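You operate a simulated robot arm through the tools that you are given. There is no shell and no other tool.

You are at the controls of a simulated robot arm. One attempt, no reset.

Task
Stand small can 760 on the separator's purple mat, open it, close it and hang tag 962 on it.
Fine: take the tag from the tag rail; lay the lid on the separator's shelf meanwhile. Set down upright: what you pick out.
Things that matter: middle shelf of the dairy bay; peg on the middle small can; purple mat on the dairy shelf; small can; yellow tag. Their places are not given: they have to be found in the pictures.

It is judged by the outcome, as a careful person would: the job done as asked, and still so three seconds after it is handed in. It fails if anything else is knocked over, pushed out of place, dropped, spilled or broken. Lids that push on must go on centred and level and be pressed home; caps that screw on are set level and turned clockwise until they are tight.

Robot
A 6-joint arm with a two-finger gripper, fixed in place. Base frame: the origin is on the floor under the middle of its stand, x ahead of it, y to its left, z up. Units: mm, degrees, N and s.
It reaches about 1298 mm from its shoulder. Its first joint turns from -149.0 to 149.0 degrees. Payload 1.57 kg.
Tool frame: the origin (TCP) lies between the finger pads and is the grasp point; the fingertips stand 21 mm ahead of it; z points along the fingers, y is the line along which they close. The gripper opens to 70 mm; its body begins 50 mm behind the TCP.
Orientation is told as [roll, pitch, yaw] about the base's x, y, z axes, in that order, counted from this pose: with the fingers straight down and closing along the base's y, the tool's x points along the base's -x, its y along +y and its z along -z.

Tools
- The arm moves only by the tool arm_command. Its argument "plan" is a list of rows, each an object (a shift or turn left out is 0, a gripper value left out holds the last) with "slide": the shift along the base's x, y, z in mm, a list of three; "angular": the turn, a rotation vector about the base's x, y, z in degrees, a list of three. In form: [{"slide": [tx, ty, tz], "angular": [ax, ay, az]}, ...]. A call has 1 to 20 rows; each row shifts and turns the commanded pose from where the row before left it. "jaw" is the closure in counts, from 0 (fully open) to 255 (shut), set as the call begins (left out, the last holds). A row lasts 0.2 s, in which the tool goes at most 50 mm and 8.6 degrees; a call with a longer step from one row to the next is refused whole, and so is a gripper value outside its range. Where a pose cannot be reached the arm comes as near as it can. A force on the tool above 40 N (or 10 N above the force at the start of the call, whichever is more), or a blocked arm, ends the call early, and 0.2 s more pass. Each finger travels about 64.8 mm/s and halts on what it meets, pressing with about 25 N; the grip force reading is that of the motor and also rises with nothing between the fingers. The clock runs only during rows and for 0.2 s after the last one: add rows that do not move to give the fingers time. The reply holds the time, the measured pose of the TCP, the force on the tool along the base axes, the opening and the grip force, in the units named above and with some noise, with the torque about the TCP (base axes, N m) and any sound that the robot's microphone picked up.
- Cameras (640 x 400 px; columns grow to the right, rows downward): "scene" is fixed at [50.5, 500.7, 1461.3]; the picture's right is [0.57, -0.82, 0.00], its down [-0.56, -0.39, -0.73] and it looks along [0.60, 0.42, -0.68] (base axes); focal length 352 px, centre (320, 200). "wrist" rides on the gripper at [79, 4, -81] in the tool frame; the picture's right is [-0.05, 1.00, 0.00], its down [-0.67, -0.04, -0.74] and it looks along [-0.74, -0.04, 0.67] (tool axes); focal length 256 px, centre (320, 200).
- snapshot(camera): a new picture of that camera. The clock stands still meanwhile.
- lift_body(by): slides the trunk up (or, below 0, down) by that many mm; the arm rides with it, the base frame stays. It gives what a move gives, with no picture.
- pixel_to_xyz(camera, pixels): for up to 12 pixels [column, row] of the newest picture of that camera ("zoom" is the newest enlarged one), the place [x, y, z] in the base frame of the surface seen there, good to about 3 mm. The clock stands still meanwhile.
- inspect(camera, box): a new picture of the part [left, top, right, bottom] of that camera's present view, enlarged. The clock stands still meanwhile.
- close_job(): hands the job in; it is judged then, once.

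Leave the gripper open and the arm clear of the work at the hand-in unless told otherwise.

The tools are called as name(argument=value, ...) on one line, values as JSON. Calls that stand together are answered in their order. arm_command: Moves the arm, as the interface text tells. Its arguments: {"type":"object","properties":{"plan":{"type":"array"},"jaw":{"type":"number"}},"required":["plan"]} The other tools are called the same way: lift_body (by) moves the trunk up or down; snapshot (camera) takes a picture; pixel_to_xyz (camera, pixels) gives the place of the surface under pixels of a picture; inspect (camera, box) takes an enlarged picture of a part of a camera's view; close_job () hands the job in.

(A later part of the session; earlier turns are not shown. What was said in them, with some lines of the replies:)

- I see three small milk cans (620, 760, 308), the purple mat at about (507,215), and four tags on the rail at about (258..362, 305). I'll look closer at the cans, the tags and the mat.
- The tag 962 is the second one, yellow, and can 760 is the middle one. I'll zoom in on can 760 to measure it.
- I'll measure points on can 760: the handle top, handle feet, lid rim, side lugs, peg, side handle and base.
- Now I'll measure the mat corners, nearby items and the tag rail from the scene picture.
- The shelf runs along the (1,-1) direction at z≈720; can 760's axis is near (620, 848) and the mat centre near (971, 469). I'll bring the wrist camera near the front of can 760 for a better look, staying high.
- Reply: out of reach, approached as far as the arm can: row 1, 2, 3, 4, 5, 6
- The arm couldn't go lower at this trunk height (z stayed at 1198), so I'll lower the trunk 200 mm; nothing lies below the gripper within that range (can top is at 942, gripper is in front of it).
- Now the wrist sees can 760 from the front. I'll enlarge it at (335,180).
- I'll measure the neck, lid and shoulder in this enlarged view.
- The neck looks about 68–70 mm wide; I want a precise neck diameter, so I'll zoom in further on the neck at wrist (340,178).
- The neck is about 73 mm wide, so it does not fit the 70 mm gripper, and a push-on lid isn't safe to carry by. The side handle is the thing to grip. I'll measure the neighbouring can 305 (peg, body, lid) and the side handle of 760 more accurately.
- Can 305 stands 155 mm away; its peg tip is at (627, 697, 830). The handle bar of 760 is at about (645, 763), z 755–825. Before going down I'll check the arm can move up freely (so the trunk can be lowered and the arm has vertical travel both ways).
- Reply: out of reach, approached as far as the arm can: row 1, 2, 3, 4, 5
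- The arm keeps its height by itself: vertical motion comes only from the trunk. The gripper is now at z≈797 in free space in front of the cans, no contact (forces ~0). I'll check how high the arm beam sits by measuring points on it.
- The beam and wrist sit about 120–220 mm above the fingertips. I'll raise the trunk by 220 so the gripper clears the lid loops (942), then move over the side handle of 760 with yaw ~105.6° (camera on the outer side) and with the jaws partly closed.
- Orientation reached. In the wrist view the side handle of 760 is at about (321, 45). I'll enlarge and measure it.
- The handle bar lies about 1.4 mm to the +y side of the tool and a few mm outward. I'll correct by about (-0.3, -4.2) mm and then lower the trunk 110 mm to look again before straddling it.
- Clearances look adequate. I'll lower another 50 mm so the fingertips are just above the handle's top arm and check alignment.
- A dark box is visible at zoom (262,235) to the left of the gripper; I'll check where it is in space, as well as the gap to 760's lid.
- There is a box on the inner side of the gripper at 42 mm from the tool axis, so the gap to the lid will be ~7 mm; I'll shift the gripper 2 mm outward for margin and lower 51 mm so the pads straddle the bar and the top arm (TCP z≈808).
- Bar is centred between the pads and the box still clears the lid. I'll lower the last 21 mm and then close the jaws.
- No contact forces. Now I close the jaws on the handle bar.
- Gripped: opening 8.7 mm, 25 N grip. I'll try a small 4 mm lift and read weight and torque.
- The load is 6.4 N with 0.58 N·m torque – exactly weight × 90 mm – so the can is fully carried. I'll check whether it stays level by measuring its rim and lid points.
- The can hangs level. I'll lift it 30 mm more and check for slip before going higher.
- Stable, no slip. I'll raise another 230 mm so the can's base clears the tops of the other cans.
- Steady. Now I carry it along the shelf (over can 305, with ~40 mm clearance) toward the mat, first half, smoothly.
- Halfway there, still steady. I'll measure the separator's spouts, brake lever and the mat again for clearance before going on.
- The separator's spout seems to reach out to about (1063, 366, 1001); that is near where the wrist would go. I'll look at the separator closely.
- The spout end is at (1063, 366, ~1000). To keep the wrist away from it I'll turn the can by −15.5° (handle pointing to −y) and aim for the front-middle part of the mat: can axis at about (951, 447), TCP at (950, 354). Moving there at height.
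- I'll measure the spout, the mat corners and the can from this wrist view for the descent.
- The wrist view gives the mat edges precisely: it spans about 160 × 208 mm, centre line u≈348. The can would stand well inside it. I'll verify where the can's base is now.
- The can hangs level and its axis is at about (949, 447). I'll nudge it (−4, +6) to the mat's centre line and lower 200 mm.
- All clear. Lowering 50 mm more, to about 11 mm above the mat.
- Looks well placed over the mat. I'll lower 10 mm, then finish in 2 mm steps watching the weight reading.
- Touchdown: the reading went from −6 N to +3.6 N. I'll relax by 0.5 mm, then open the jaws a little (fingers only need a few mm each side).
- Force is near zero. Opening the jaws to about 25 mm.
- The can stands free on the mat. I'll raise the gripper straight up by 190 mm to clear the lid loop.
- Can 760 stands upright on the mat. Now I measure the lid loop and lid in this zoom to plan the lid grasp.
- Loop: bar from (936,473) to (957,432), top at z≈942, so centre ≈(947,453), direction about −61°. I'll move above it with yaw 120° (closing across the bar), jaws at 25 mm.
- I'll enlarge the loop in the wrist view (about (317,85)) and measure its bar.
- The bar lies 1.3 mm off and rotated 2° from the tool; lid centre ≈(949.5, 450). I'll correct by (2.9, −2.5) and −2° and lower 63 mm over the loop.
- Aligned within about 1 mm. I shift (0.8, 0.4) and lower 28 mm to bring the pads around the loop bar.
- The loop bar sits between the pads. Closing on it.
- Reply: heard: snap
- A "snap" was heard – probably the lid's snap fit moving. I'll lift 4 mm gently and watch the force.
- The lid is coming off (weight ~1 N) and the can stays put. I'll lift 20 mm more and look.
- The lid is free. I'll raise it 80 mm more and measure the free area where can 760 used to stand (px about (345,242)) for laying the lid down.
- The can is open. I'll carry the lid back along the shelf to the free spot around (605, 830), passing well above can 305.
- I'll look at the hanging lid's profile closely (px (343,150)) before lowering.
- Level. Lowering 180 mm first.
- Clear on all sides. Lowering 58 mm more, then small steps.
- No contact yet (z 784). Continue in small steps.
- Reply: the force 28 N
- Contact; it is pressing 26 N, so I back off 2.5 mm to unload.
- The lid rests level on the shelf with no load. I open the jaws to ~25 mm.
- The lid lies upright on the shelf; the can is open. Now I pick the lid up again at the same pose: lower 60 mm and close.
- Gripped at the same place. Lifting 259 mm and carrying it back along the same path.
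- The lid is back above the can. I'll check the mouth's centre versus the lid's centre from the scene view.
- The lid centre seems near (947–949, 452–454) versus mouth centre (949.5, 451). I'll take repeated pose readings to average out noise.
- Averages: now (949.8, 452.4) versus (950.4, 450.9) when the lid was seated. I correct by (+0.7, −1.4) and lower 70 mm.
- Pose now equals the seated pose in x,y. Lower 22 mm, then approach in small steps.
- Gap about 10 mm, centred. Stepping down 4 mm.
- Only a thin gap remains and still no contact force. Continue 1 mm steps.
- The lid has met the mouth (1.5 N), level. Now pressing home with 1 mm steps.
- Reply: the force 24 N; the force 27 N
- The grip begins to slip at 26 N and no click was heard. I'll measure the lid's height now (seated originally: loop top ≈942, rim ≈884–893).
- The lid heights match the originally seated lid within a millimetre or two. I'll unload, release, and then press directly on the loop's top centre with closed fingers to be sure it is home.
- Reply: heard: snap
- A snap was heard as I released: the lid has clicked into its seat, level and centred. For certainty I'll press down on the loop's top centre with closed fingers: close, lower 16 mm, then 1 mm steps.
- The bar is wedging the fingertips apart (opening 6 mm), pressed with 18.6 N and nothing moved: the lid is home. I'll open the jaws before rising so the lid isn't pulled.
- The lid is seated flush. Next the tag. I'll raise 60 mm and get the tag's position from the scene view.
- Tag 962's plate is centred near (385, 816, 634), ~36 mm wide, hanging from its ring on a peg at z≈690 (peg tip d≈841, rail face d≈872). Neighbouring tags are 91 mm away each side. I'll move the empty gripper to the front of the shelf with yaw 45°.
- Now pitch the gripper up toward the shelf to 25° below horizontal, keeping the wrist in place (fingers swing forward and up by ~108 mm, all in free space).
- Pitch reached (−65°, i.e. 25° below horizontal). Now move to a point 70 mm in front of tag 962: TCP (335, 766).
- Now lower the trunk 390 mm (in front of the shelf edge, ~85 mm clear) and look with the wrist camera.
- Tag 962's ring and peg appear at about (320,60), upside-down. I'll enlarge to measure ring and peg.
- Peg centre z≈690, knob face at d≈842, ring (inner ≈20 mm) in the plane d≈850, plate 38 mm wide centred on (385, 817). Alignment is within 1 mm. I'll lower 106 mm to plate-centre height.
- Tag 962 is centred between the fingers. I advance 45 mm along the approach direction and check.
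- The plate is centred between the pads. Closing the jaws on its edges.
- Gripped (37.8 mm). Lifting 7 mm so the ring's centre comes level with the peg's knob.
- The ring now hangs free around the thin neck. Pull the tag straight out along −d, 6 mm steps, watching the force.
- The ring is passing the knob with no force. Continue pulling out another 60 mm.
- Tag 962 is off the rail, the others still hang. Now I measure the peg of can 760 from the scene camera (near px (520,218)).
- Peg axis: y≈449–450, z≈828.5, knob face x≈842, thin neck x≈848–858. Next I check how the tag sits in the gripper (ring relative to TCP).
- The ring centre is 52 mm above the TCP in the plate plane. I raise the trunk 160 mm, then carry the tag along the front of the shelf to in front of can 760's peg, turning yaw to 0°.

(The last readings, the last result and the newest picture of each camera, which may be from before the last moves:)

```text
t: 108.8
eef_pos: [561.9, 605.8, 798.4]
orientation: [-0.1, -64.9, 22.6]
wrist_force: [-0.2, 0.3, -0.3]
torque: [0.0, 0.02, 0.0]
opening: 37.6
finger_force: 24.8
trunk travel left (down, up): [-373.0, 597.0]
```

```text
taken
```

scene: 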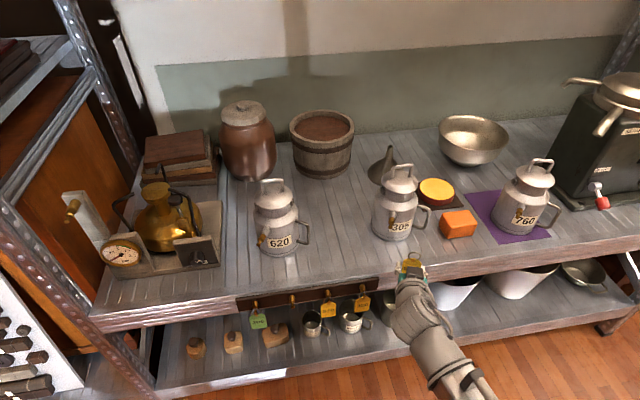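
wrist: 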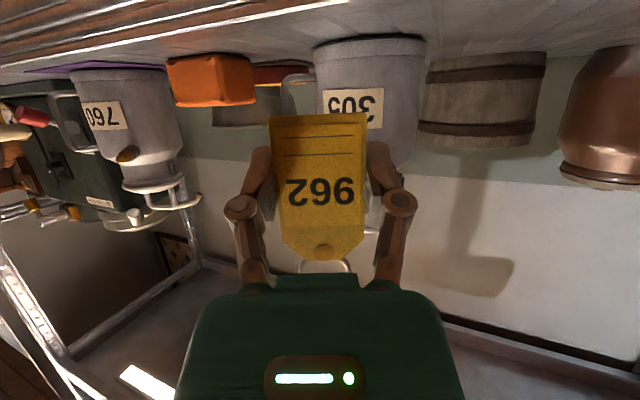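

Steady. Second half of the move to (785, 449.5), yaw 0.

arm_command(plan=[{"slide": [27.9, -19.5, 0], "angular": [0, 0, -2.82]}, {"slide": [27.9, -19.5, 0], "angular": [0, 0, -2.82]}, {"slide": [27.9, -19.5, 0], "angular": [0, 0, -2.82]}, {"slide": [27.9, -19.5, 0], "angular": [0, 0, -2.82]}, {"slide": [27.9, -19.5, 0], "angular": [0, 0, -2.82]}, {"slide": [27.9, -19.5, 0], "angular": [0, 0, -2.82]}, {"slide": [27.9, -19.5, 0], "angular": [0, 0, -2.82]}, {"slide": [27.9, -19.5, 0], "angular": [0, 0, -2.82]}, {"slide": [0, 0, 0]}])

snapshot(camera="scene")

snapshot(camera="wrist")

```text
t: 110.8
eef_pos: [784.9, 449.6, 798.9]
orientation: [0.0, -65.1, 0.1]
wrist_force: [-0.2, 0.2, 0.3]
torque: [0.0, 0.03, -0.03]
opening: 37.8
finger_force: 25.0
trunk travel left (down, up): [-373.0, 597.0]
```

```text
taken
```

scene: 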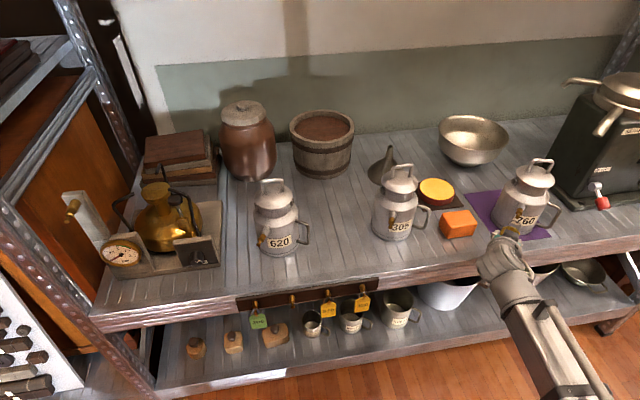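

```text
taken
```

wrist: 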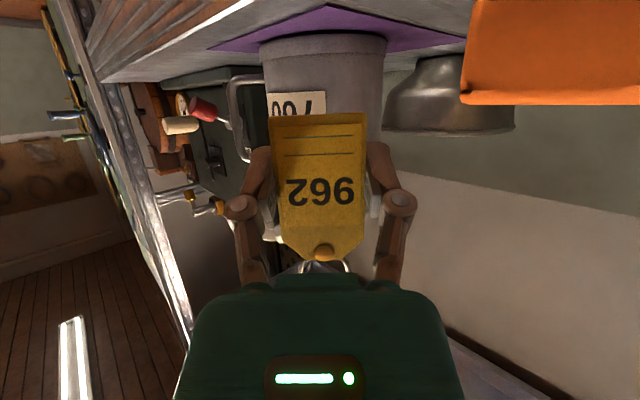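

I'll enlarge the scene view around the ring and peg (px (512,228)).

inspect(camera="scene", box=[480, 195, 550, 265])

```text
5.71 times, centred on (515, 230) of scene
```

zoom: 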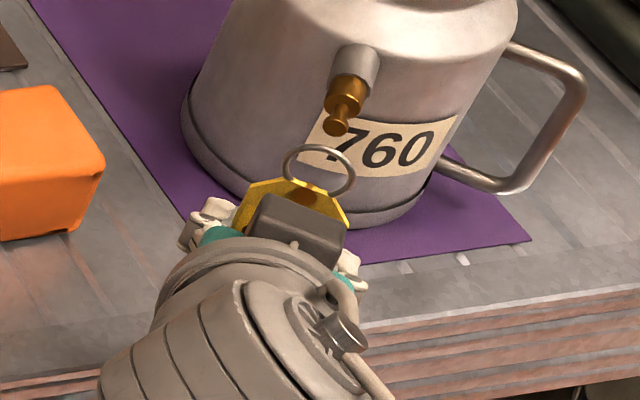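

pixel_to_xyz(camera="zoom", pixels=[[320, 148], [286, 162], [351, 172], [300, 150], [342, 156], [290, 178], [348, 186], [300, 192], [336, 124], [340, 112], [350, 85], [337, 130]])

pixel_to_xyz(camera="zoom", pixels=[[312, 146], [330, 149], [284, 170], [353, 180], [328, 125], [346, 128], [332, 116], [344, 98], [330, 95], [365, 95], [358, 60], [270, 190]])

```text
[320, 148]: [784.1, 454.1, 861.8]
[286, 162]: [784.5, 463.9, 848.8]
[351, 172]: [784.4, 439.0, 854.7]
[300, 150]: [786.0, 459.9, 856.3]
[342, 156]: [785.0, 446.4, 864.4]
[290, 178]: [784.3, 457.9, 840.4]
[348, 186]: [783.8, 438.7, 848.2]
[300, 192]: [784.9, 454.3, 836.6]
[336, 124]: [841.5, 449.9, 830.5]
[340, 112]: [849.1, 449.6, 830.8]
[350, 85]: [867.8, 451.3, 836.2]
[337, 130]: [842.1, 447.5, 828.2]
```

```text
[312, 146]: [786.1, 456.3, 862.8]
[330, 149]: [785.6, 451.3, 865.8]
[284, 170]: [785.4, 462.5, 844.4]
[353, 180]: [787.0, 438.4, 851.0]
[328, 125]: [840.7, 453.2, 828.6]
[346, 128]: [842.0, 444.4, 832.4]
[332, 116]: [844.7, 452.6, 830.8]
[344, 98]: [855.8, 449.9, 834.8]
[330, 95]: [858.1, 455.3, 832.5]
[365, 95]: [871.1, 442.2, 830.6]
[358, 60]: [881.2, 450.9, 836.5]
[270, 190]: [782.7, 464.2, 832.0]
```

Ring centre is at (785, 451, 851.5); peg axis at y≈449.3, z≈829. I shift y by −1.6 and lower 22 mm to align the ring with the peg.

arm_command(plan=[{"slide": [0, -1.6, 0]}, {"slide": [0, 0, 0]}])

lift_body(by=-22)

arm_command(plan=[{"slide": [13, 0, 0]}, {"slide": [13, 0, 0]}, {"slide": [13, 0, 0]}, {"slide": [0, 0, 0]}])

inspect(camera="scene", box=[480, 195, 550, 265])

```text
t: 111.5
eef_pos: [784.5, 449.0, 798.7]
orientation: [-0.1, -65.1, 0.0]
wrist_force: [-0.2, 0.3, 0.1]
torque: [-0.01, -0.02, 0.03]
opening: 37.5
finger_force: 25.2
trunk travel left (down, up): [-373.0, 597.0]
```

```text
t: 112.1
eef_pos: [785.0, 448.6, 778.1]
orientation: [-0.1, -65.1, 0.2]
wrist_force: [0.1, 0.3, -0.5]
torque: [-0.02, -0.04, 0.0]
opening: 37.7
finger_force: 24.5
trunk travel left (down, up): [-351.0, 619.0]
```

```text
t: 113.1
eef_pos: [825.0, 448.9, 775.7]
orientation: [-0.1, -64.9, 0.2]
wrist_force: [0.1, 0.1, 0.5]
torque: [0.0, 0.01, 0.01]
opening: 37.5
finger_force: 25.2
trunk travel left (down, up): [-351.0, 619.0]
```

```text
5.71 times, centred on (515, 230) of scene
```

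zoom: 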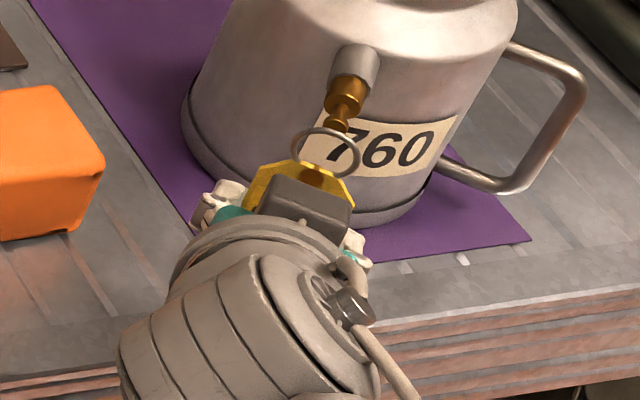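

pixel_to_xyz(camera="zoom", pixels=[[325, 129], [294, 146], [359, 156], [305, 134], [348, 137], [296, 158], [356, 167], [336, 124], [340, 108], [328, 125], [310, 170], [318, 129]])

```text
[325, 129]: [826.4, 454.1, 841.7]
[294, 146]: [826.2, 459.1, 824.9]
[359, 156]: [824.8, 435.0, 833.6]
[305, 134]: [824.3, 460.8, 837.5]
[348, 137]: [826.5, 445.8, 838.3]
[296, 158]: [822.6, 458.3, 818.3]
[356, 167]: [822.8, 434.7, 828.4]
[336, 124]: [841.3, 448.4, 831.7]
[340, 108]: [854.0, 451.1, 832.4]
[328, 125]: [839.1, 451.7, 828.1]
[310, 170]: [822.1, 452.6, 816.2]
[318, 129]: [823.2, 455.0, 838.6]
```

Ring centre (447.8, 829) vs peg (449.3, 829): aligned. Advance 14 mm, then check.

arm_command(plan=[{"slide": [5, 0.3, 0]}, {"slide": [5, 0.3, 0]}, {"slide": [4, 0.2, 0]}, {"slide": [0, 0, 0]}])

inspect(camera="scene", box=[490, 195, 540, 245])

```text
t: 114.1
eef_pos: [837.3, 448.8, 777.0]
orientation: [-0.1, -64.9, 0.0]
wrist_force: [0.2, -0.8, 0.1]
torque: [-0.01, -0.01, 0.0]
opening: 37.7
finger_force: 25.3
trunk travel left (down, up): [-351.0, 619.0]
```

```text
8.00 times, centred on (515, 220) of scene
```

zoom: 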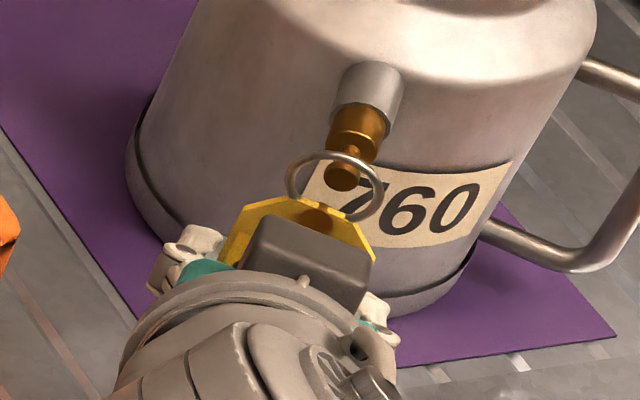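

The ring is just in front of the knob and concentric with it. Advance 8 mm, then 7 mm more.

arm_command(plan=[{"slide": [4, 0.2, 0]}, {"slide": [4, 0.2, 0]}, {"slide": [0, 0, 0]}])

inspect(camera="scene", box=[490, 195, 540, 245])

```text
t: 114.9
eef_pos: [845.8, 449.8, 777.4]
orientation: [-0.1, -64.9, 0.2]
wrist_force: [-0.1, -0.2, 0.0]
torque: [0.0, -0.02, -0.01]
opening: 37.5
finger_force: 25.3
trunk travel left (down, up): [-351.0, 619.0]
```

```text
8.00 times, centred on (515, 220) of scene
```

zoom: 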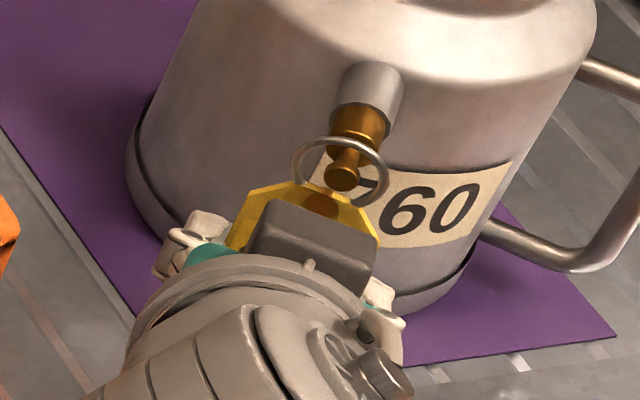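

The knob has passed through the ring. Advance 6.5 mm more so the ring is over the thin neck.

arm_command(plan=[{"slide": [3.5, 0, 0]}, {"slide": [3, 0, 0]}, {"slide": [0, 0, 0]}])

inspect(camera="scene", box=[495, 200, 535, 240])

```text
t: 115.7
eef_pos: [852.3, 449.3, 777.0]
orientation: [-0.1, -65.0, 0.1]
wrist_force: [-0.6, -0.3, 0.5]
torque: [-0.03, 0.01, -0.02]
opening: 37.4
finger_force: 24.1
trunk travel left (down, up): [-351.0, 619.0]
```

```text
10.00 times, centred on (515, 220) of scene
```

zoom: 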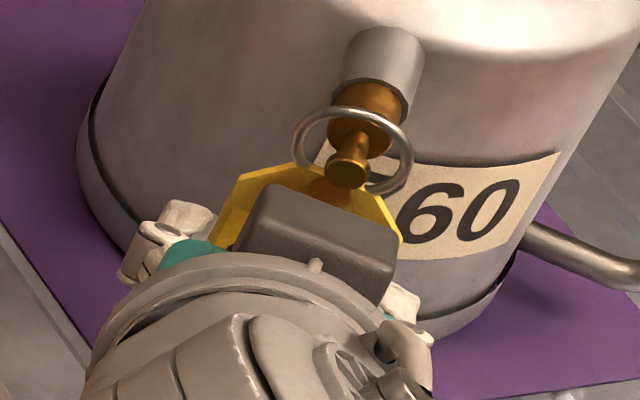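

pixel_to_xyz(camera="zoom", pixels=[[348, 110], [298, 130], [408, 150], [330, 113], [385, 120], [354, 148], [350, 158], [345, 172], [340, 135], [370, 95], [365, 150], [347, 165]])

```text
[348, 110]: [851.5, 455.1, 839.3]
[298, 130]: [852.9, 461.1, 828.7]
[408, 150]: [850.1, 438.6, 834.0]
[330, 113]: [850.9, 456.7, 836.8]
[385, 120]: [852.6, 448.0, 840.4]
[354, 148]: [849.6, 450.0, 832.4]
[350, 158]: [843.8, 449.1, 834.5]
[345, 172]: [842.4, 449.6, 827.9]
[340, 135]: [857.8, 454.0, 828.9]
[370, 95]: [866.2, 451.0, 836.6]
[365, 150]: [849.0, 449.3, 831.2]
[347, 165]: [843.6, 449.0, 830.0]
```

The ring (x≈851.7) is over the neck between knob (≤848) and base (≥858). Lower 6 mm so the ring comes down onto the neck.

lift_body(by=-6)

inspect(camera="scene", box=[495, 200, 535, 240])

```text
t: 116.3
eef_pos: [850.8, 449.6, 770.2]
orientation: [0.0, -65.0, 0.1]
wrist_force: [0.2, 0.9, 0.7]
torque: [0.01, -0.01, 0.0]
opening: 37.7
finger_force: 24.7
trunk travel left (down, up): [-345.0, 625.0]
```

```text
10.00 times, centred on (515, 220) of scene
```

zoom: 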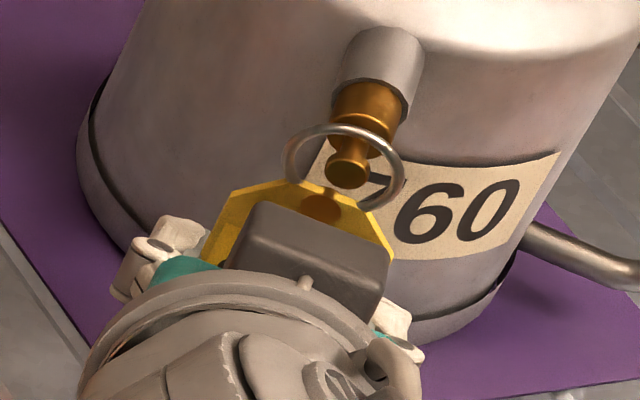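

lift_body(by=-1)

lift_body(by=-0.7)

inspect(camera="scene", box=[495, 200, 535, 240])

```text
t: 116.8
eef_pos: [852.2, 448.5, 770.4]
orientation: [-0.1, -65.0, 0.1]
wrist_force: [1.0, 0.2, 2.4]
torque: [0.03, 0.02, -0.03]
opening: 37.7
finger_force: 25.3
trunk travel left (down, up): [-344.0, 626.0]
```

```text
t: 117.3
eef_pos: [851.2, 449.5, 768.6]
orientation: [-0.1, -65.0, 0.0]
wrist_force: [0.6, 0.4, 5.6]
torque: [0.0, 0.01, 0.0]
opening: 37.8
finger_force: 24.8
trunk travel left (down, up): [-343.0, 627.0]
```

```text
10.00 times, centred on (515, 220) of scene
```

zoom: 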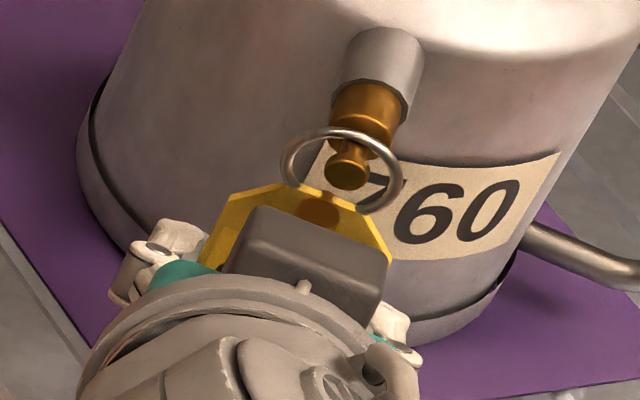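

The ring rests on the neck (5.6 N). I ease up 0.6 mm and open the jaws to 52 mm.

lift_body(by=0.6)

arm_command(plan=[{"slide": [0, 0, 0]}, {"slide": [0, 0, 0]}, {"slide": [0, 0, 0]}, {"slide": [0, 0, 0]}], jaw=65)

inspect(camera="scene", box=[485, 195, 545, 245])

snapshot(camera="wrist")

```text
t: 117.8
eef_pos: [851.4, 448.7, 768.7]
orientation: [-0.1, -65.0, 0.0]
wrist_force: [1.4, 0.2, 2.6]
torque: [-0.02, 0.03, -0.04]
opening: 37.7
finger_force: 24.7
trunk travel left (down, up): [-344.0, 626.0]
```

```text
t: 118.8
eef_pos: [851.2, 450.4, 769.6]
orientation: [-0.1, -65.0, 0.0]
wrist_force: [-0.4, -0.5, 0.8]
torque: [-0.01, -0.01, -0.01]
opening: 52.0
finger_force: 0.0
trunk travel left (down, up): [-344.0, 626.0]
```

```text
8.00 times, centred on (515, 220) of scene
```

zoom: 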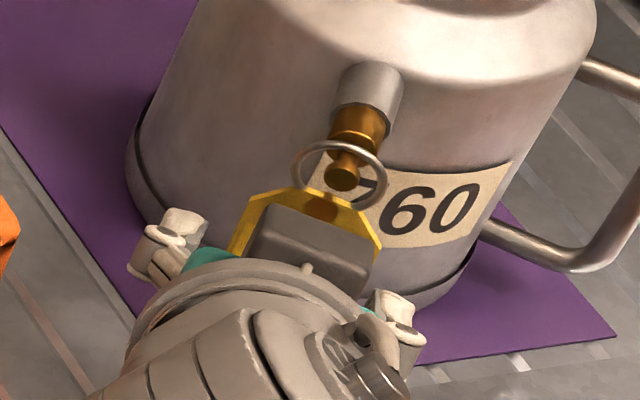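

```text
taken
```

wrist: 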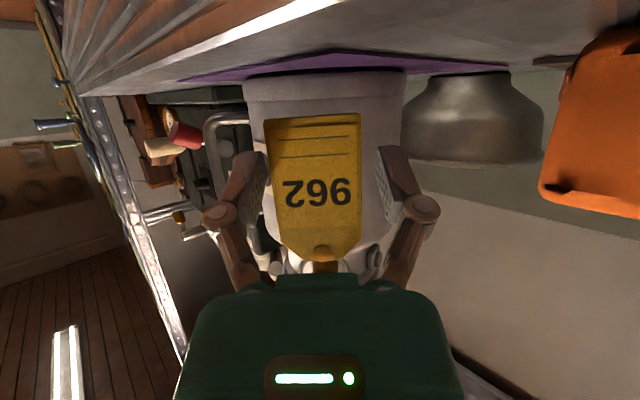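

The tag hangs from the peg. The plate sits ~3 mm off-centre to one side, so I open a bit wider (to ~63 mm) before backing out straight.

arm_command(plan=[{"slide": [0, 0, 0]}, {"slide": [0, 0, 0]}], jaw=28)

snapshot(camera="wrist")

```text
t: 119.4
eef_pos: [851.3, 448.4, 769.6]
orientation: [-0.1, -65.0, 0.1]
wrist_force: [0.7, 0.5, 0.7]
torque: [0.01, 0.03, -0.02]
opening: 62.4
finger_force: 0.1
trunk travel left (down, up): [-344.0, 626.0]
```

```text
taken
```

wrist: 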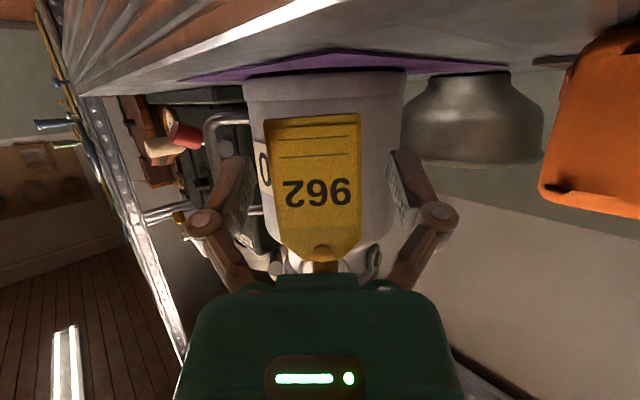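

Clear both sides. Backing straight out along −x, slowly at first.

arm_command(plan=[{"slide": [-4, 0, 0]}, {"slide": [-6, 0, 0]}, {"slide": [-10, 0, 0]}, {"slide": [-15, 0, 0]}, {"slide": [-20, 0, 0]}, {"slide": [-25, 0, 0]}, {"slide": [-25, 0, 0]}, {"slide": [0, 0, 0]}])

snapshot(camera="wrist")

inspect(camera="scene", box=[470, 140, 580, 260])

```text
t: 121.2
eef_pos: [746.5, 449.4, 770.0]
orientation: [-0.1, -65.0, 0.2]
wrist_force: [0.3, 0.0, -0.3]
torque: [-0.01, 0.0, 0.02]
opening: 62.2
finger_force: 0.0
trunk travel left (down, up): [-344.0, 626.0]
```

```text
taken
```

wrist: 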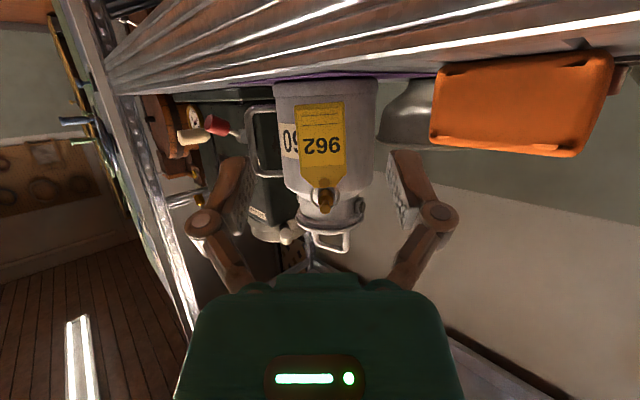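

```text
3.33 times, centred on (525, 200) of scene
```

zoom: 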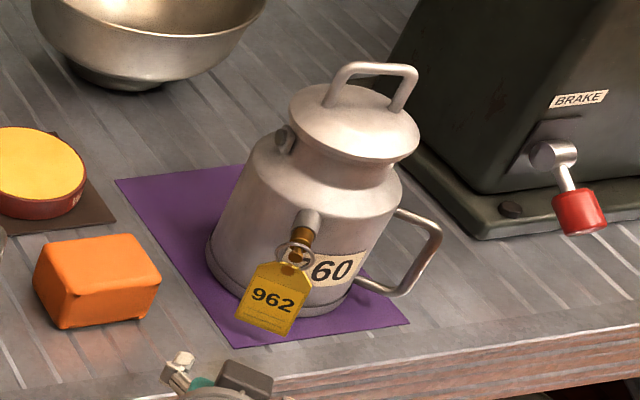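

Tag 962 hangs on the peg of can 760. I'll back off further, open the gripper fully and do a final check.

arm_command(plan=[{"slide": [-30, 0, 0]}, {"slide": [-30, 0, 0]}, {"slide": [-30, 0, 0]}, {"slide": [-30, 0, 0]}, {"slide": [-30, 0, 0]}, {"slide": [0, 0, 0]}, {"slide": [0, 0, 0]}], jaw=0)

snapshot(camera="scene")

inspect(camera="scene", box=[495, 145, 565, 250])

inspect(camera="wrist", box=[250, 60, 410, 280])

```text
t: 122.8
eef_pos: [595.3, 449.4, 770.0]
orientation: [-0.1, -64.9, 0.0]
wrist_force: [0.4, 0.3, 0.7]
torque: [-0.01, -0.01, 0.02]
opening: 69.9
finger_force: 0.1
trunk travel left (down, up): [-344.0, 626.0]
```

```text
taken
```

scene: 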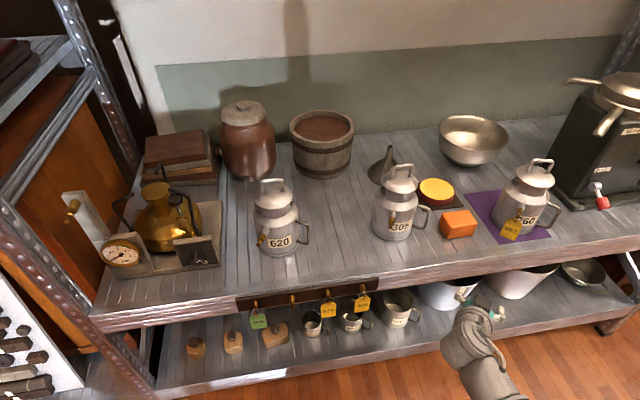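

```text
3.81 times, centred on (530, 198) of scene
```

zoom: 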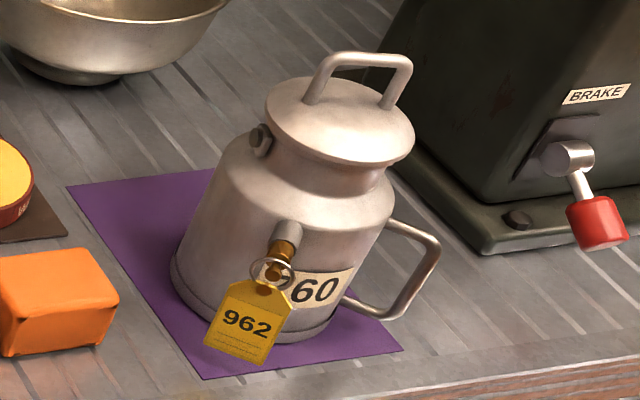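

```text
1.82 times, centred on (330, 170) of wrist
```

zoom: 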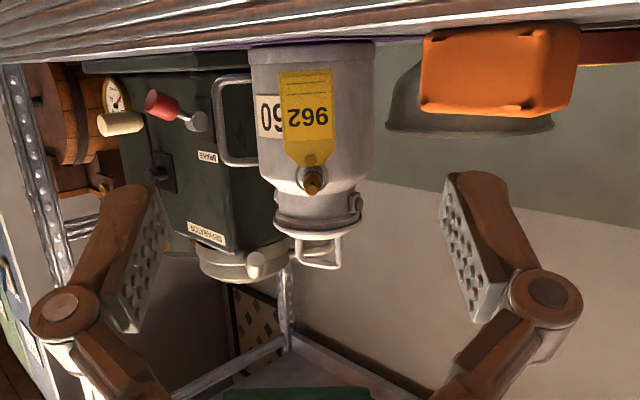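

Everything stands as it should. A last close look at the lid seat and the tag from the front.

inspect(camera="wrist", box=[290, 90, 360, 210])

inspect(camera="scene", box=[510, 150, 565, 195])

```text
3.33 times, centred on (325, 150) of wrist
```

zoom: 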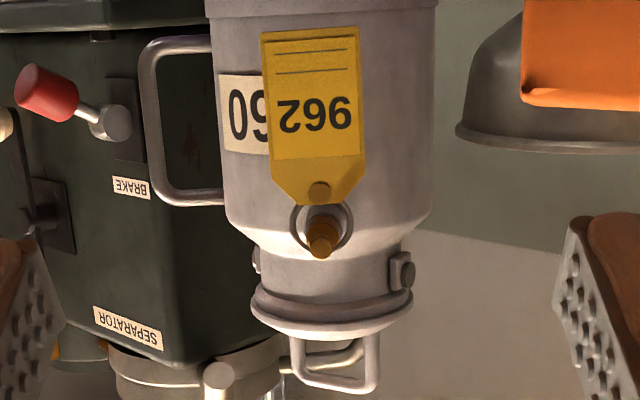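

```text
8.89 times, centred on (538, 172) of scene
```

zoom: 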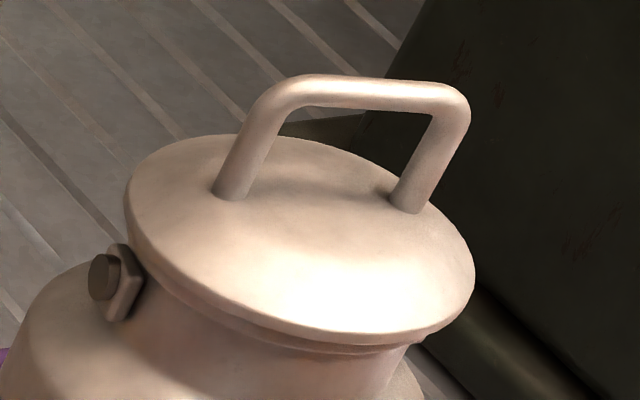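

I'll compare the lid height with the untouched cans 305 and 620 as a seat check.

pixel_to_xyz(camera="zoom", pixels=[[300, 82], [340, 84], [380, 86], [420, 88], [225, 190], [405, 205], [200, 290], [300, 328], [380, 335], [440, 315]])

inspect(camera="scene", box=[372, 155, 427, 200])

```text
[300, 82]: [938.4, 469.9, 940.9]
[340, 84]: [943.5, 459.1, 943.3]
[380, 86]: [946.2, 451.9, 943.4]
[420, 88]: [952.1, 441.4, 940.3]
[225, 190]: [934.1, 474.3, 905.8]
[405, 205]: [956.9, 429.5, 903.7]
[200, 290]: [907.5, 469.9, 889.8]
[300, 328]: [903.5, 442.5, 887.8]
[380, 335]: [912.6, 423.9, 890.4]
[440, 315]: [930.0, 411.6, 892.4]
```

```text
8.89 times, centred on (400, 178) of scene
```

zoom: 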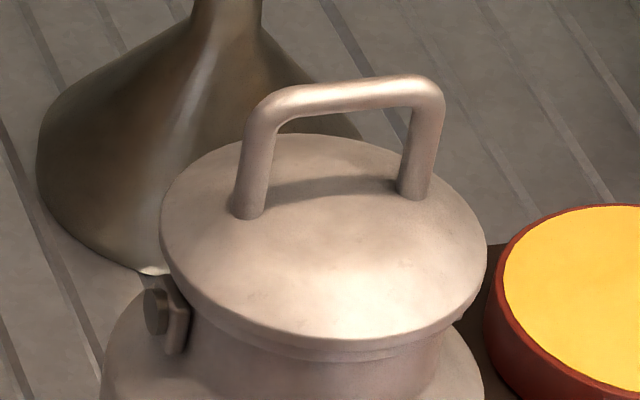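

The lid on 760 looks the same as the untouched one on 305, with the loop top at 942 as before. The can stands upright on the purple mat and tag 962 hangs on its peg. The gripper is open and clear of the work, so I'm handing in the job.

close_job()

```text
The job is handed in.
```

Can 760 is standing upright on the separator's purple mat, closed, with tag 962 hanging on its front peg. I have handed the job in, and I haven't seen the verdict.

- **Moving the can:** I carried it by its side handle, because its neck is too wide for the gripper and the lid is only pushed on.
- **Opening and closing:** I lifted the lid off and set it upright on the same shelf, where the can first stood. I then put it back and pressed it down with about 26 N. A snap was heard as I let go, and the lid's height matches its height before opening.
- **Tag:** Tag 962 came off the rail without touching the other three. Its ring now rests on the thin part of the peg, behind the knob.

In the last pictures nothing else looked moved or knocked over. The gripper is open and the arm is back in front of the shelf.
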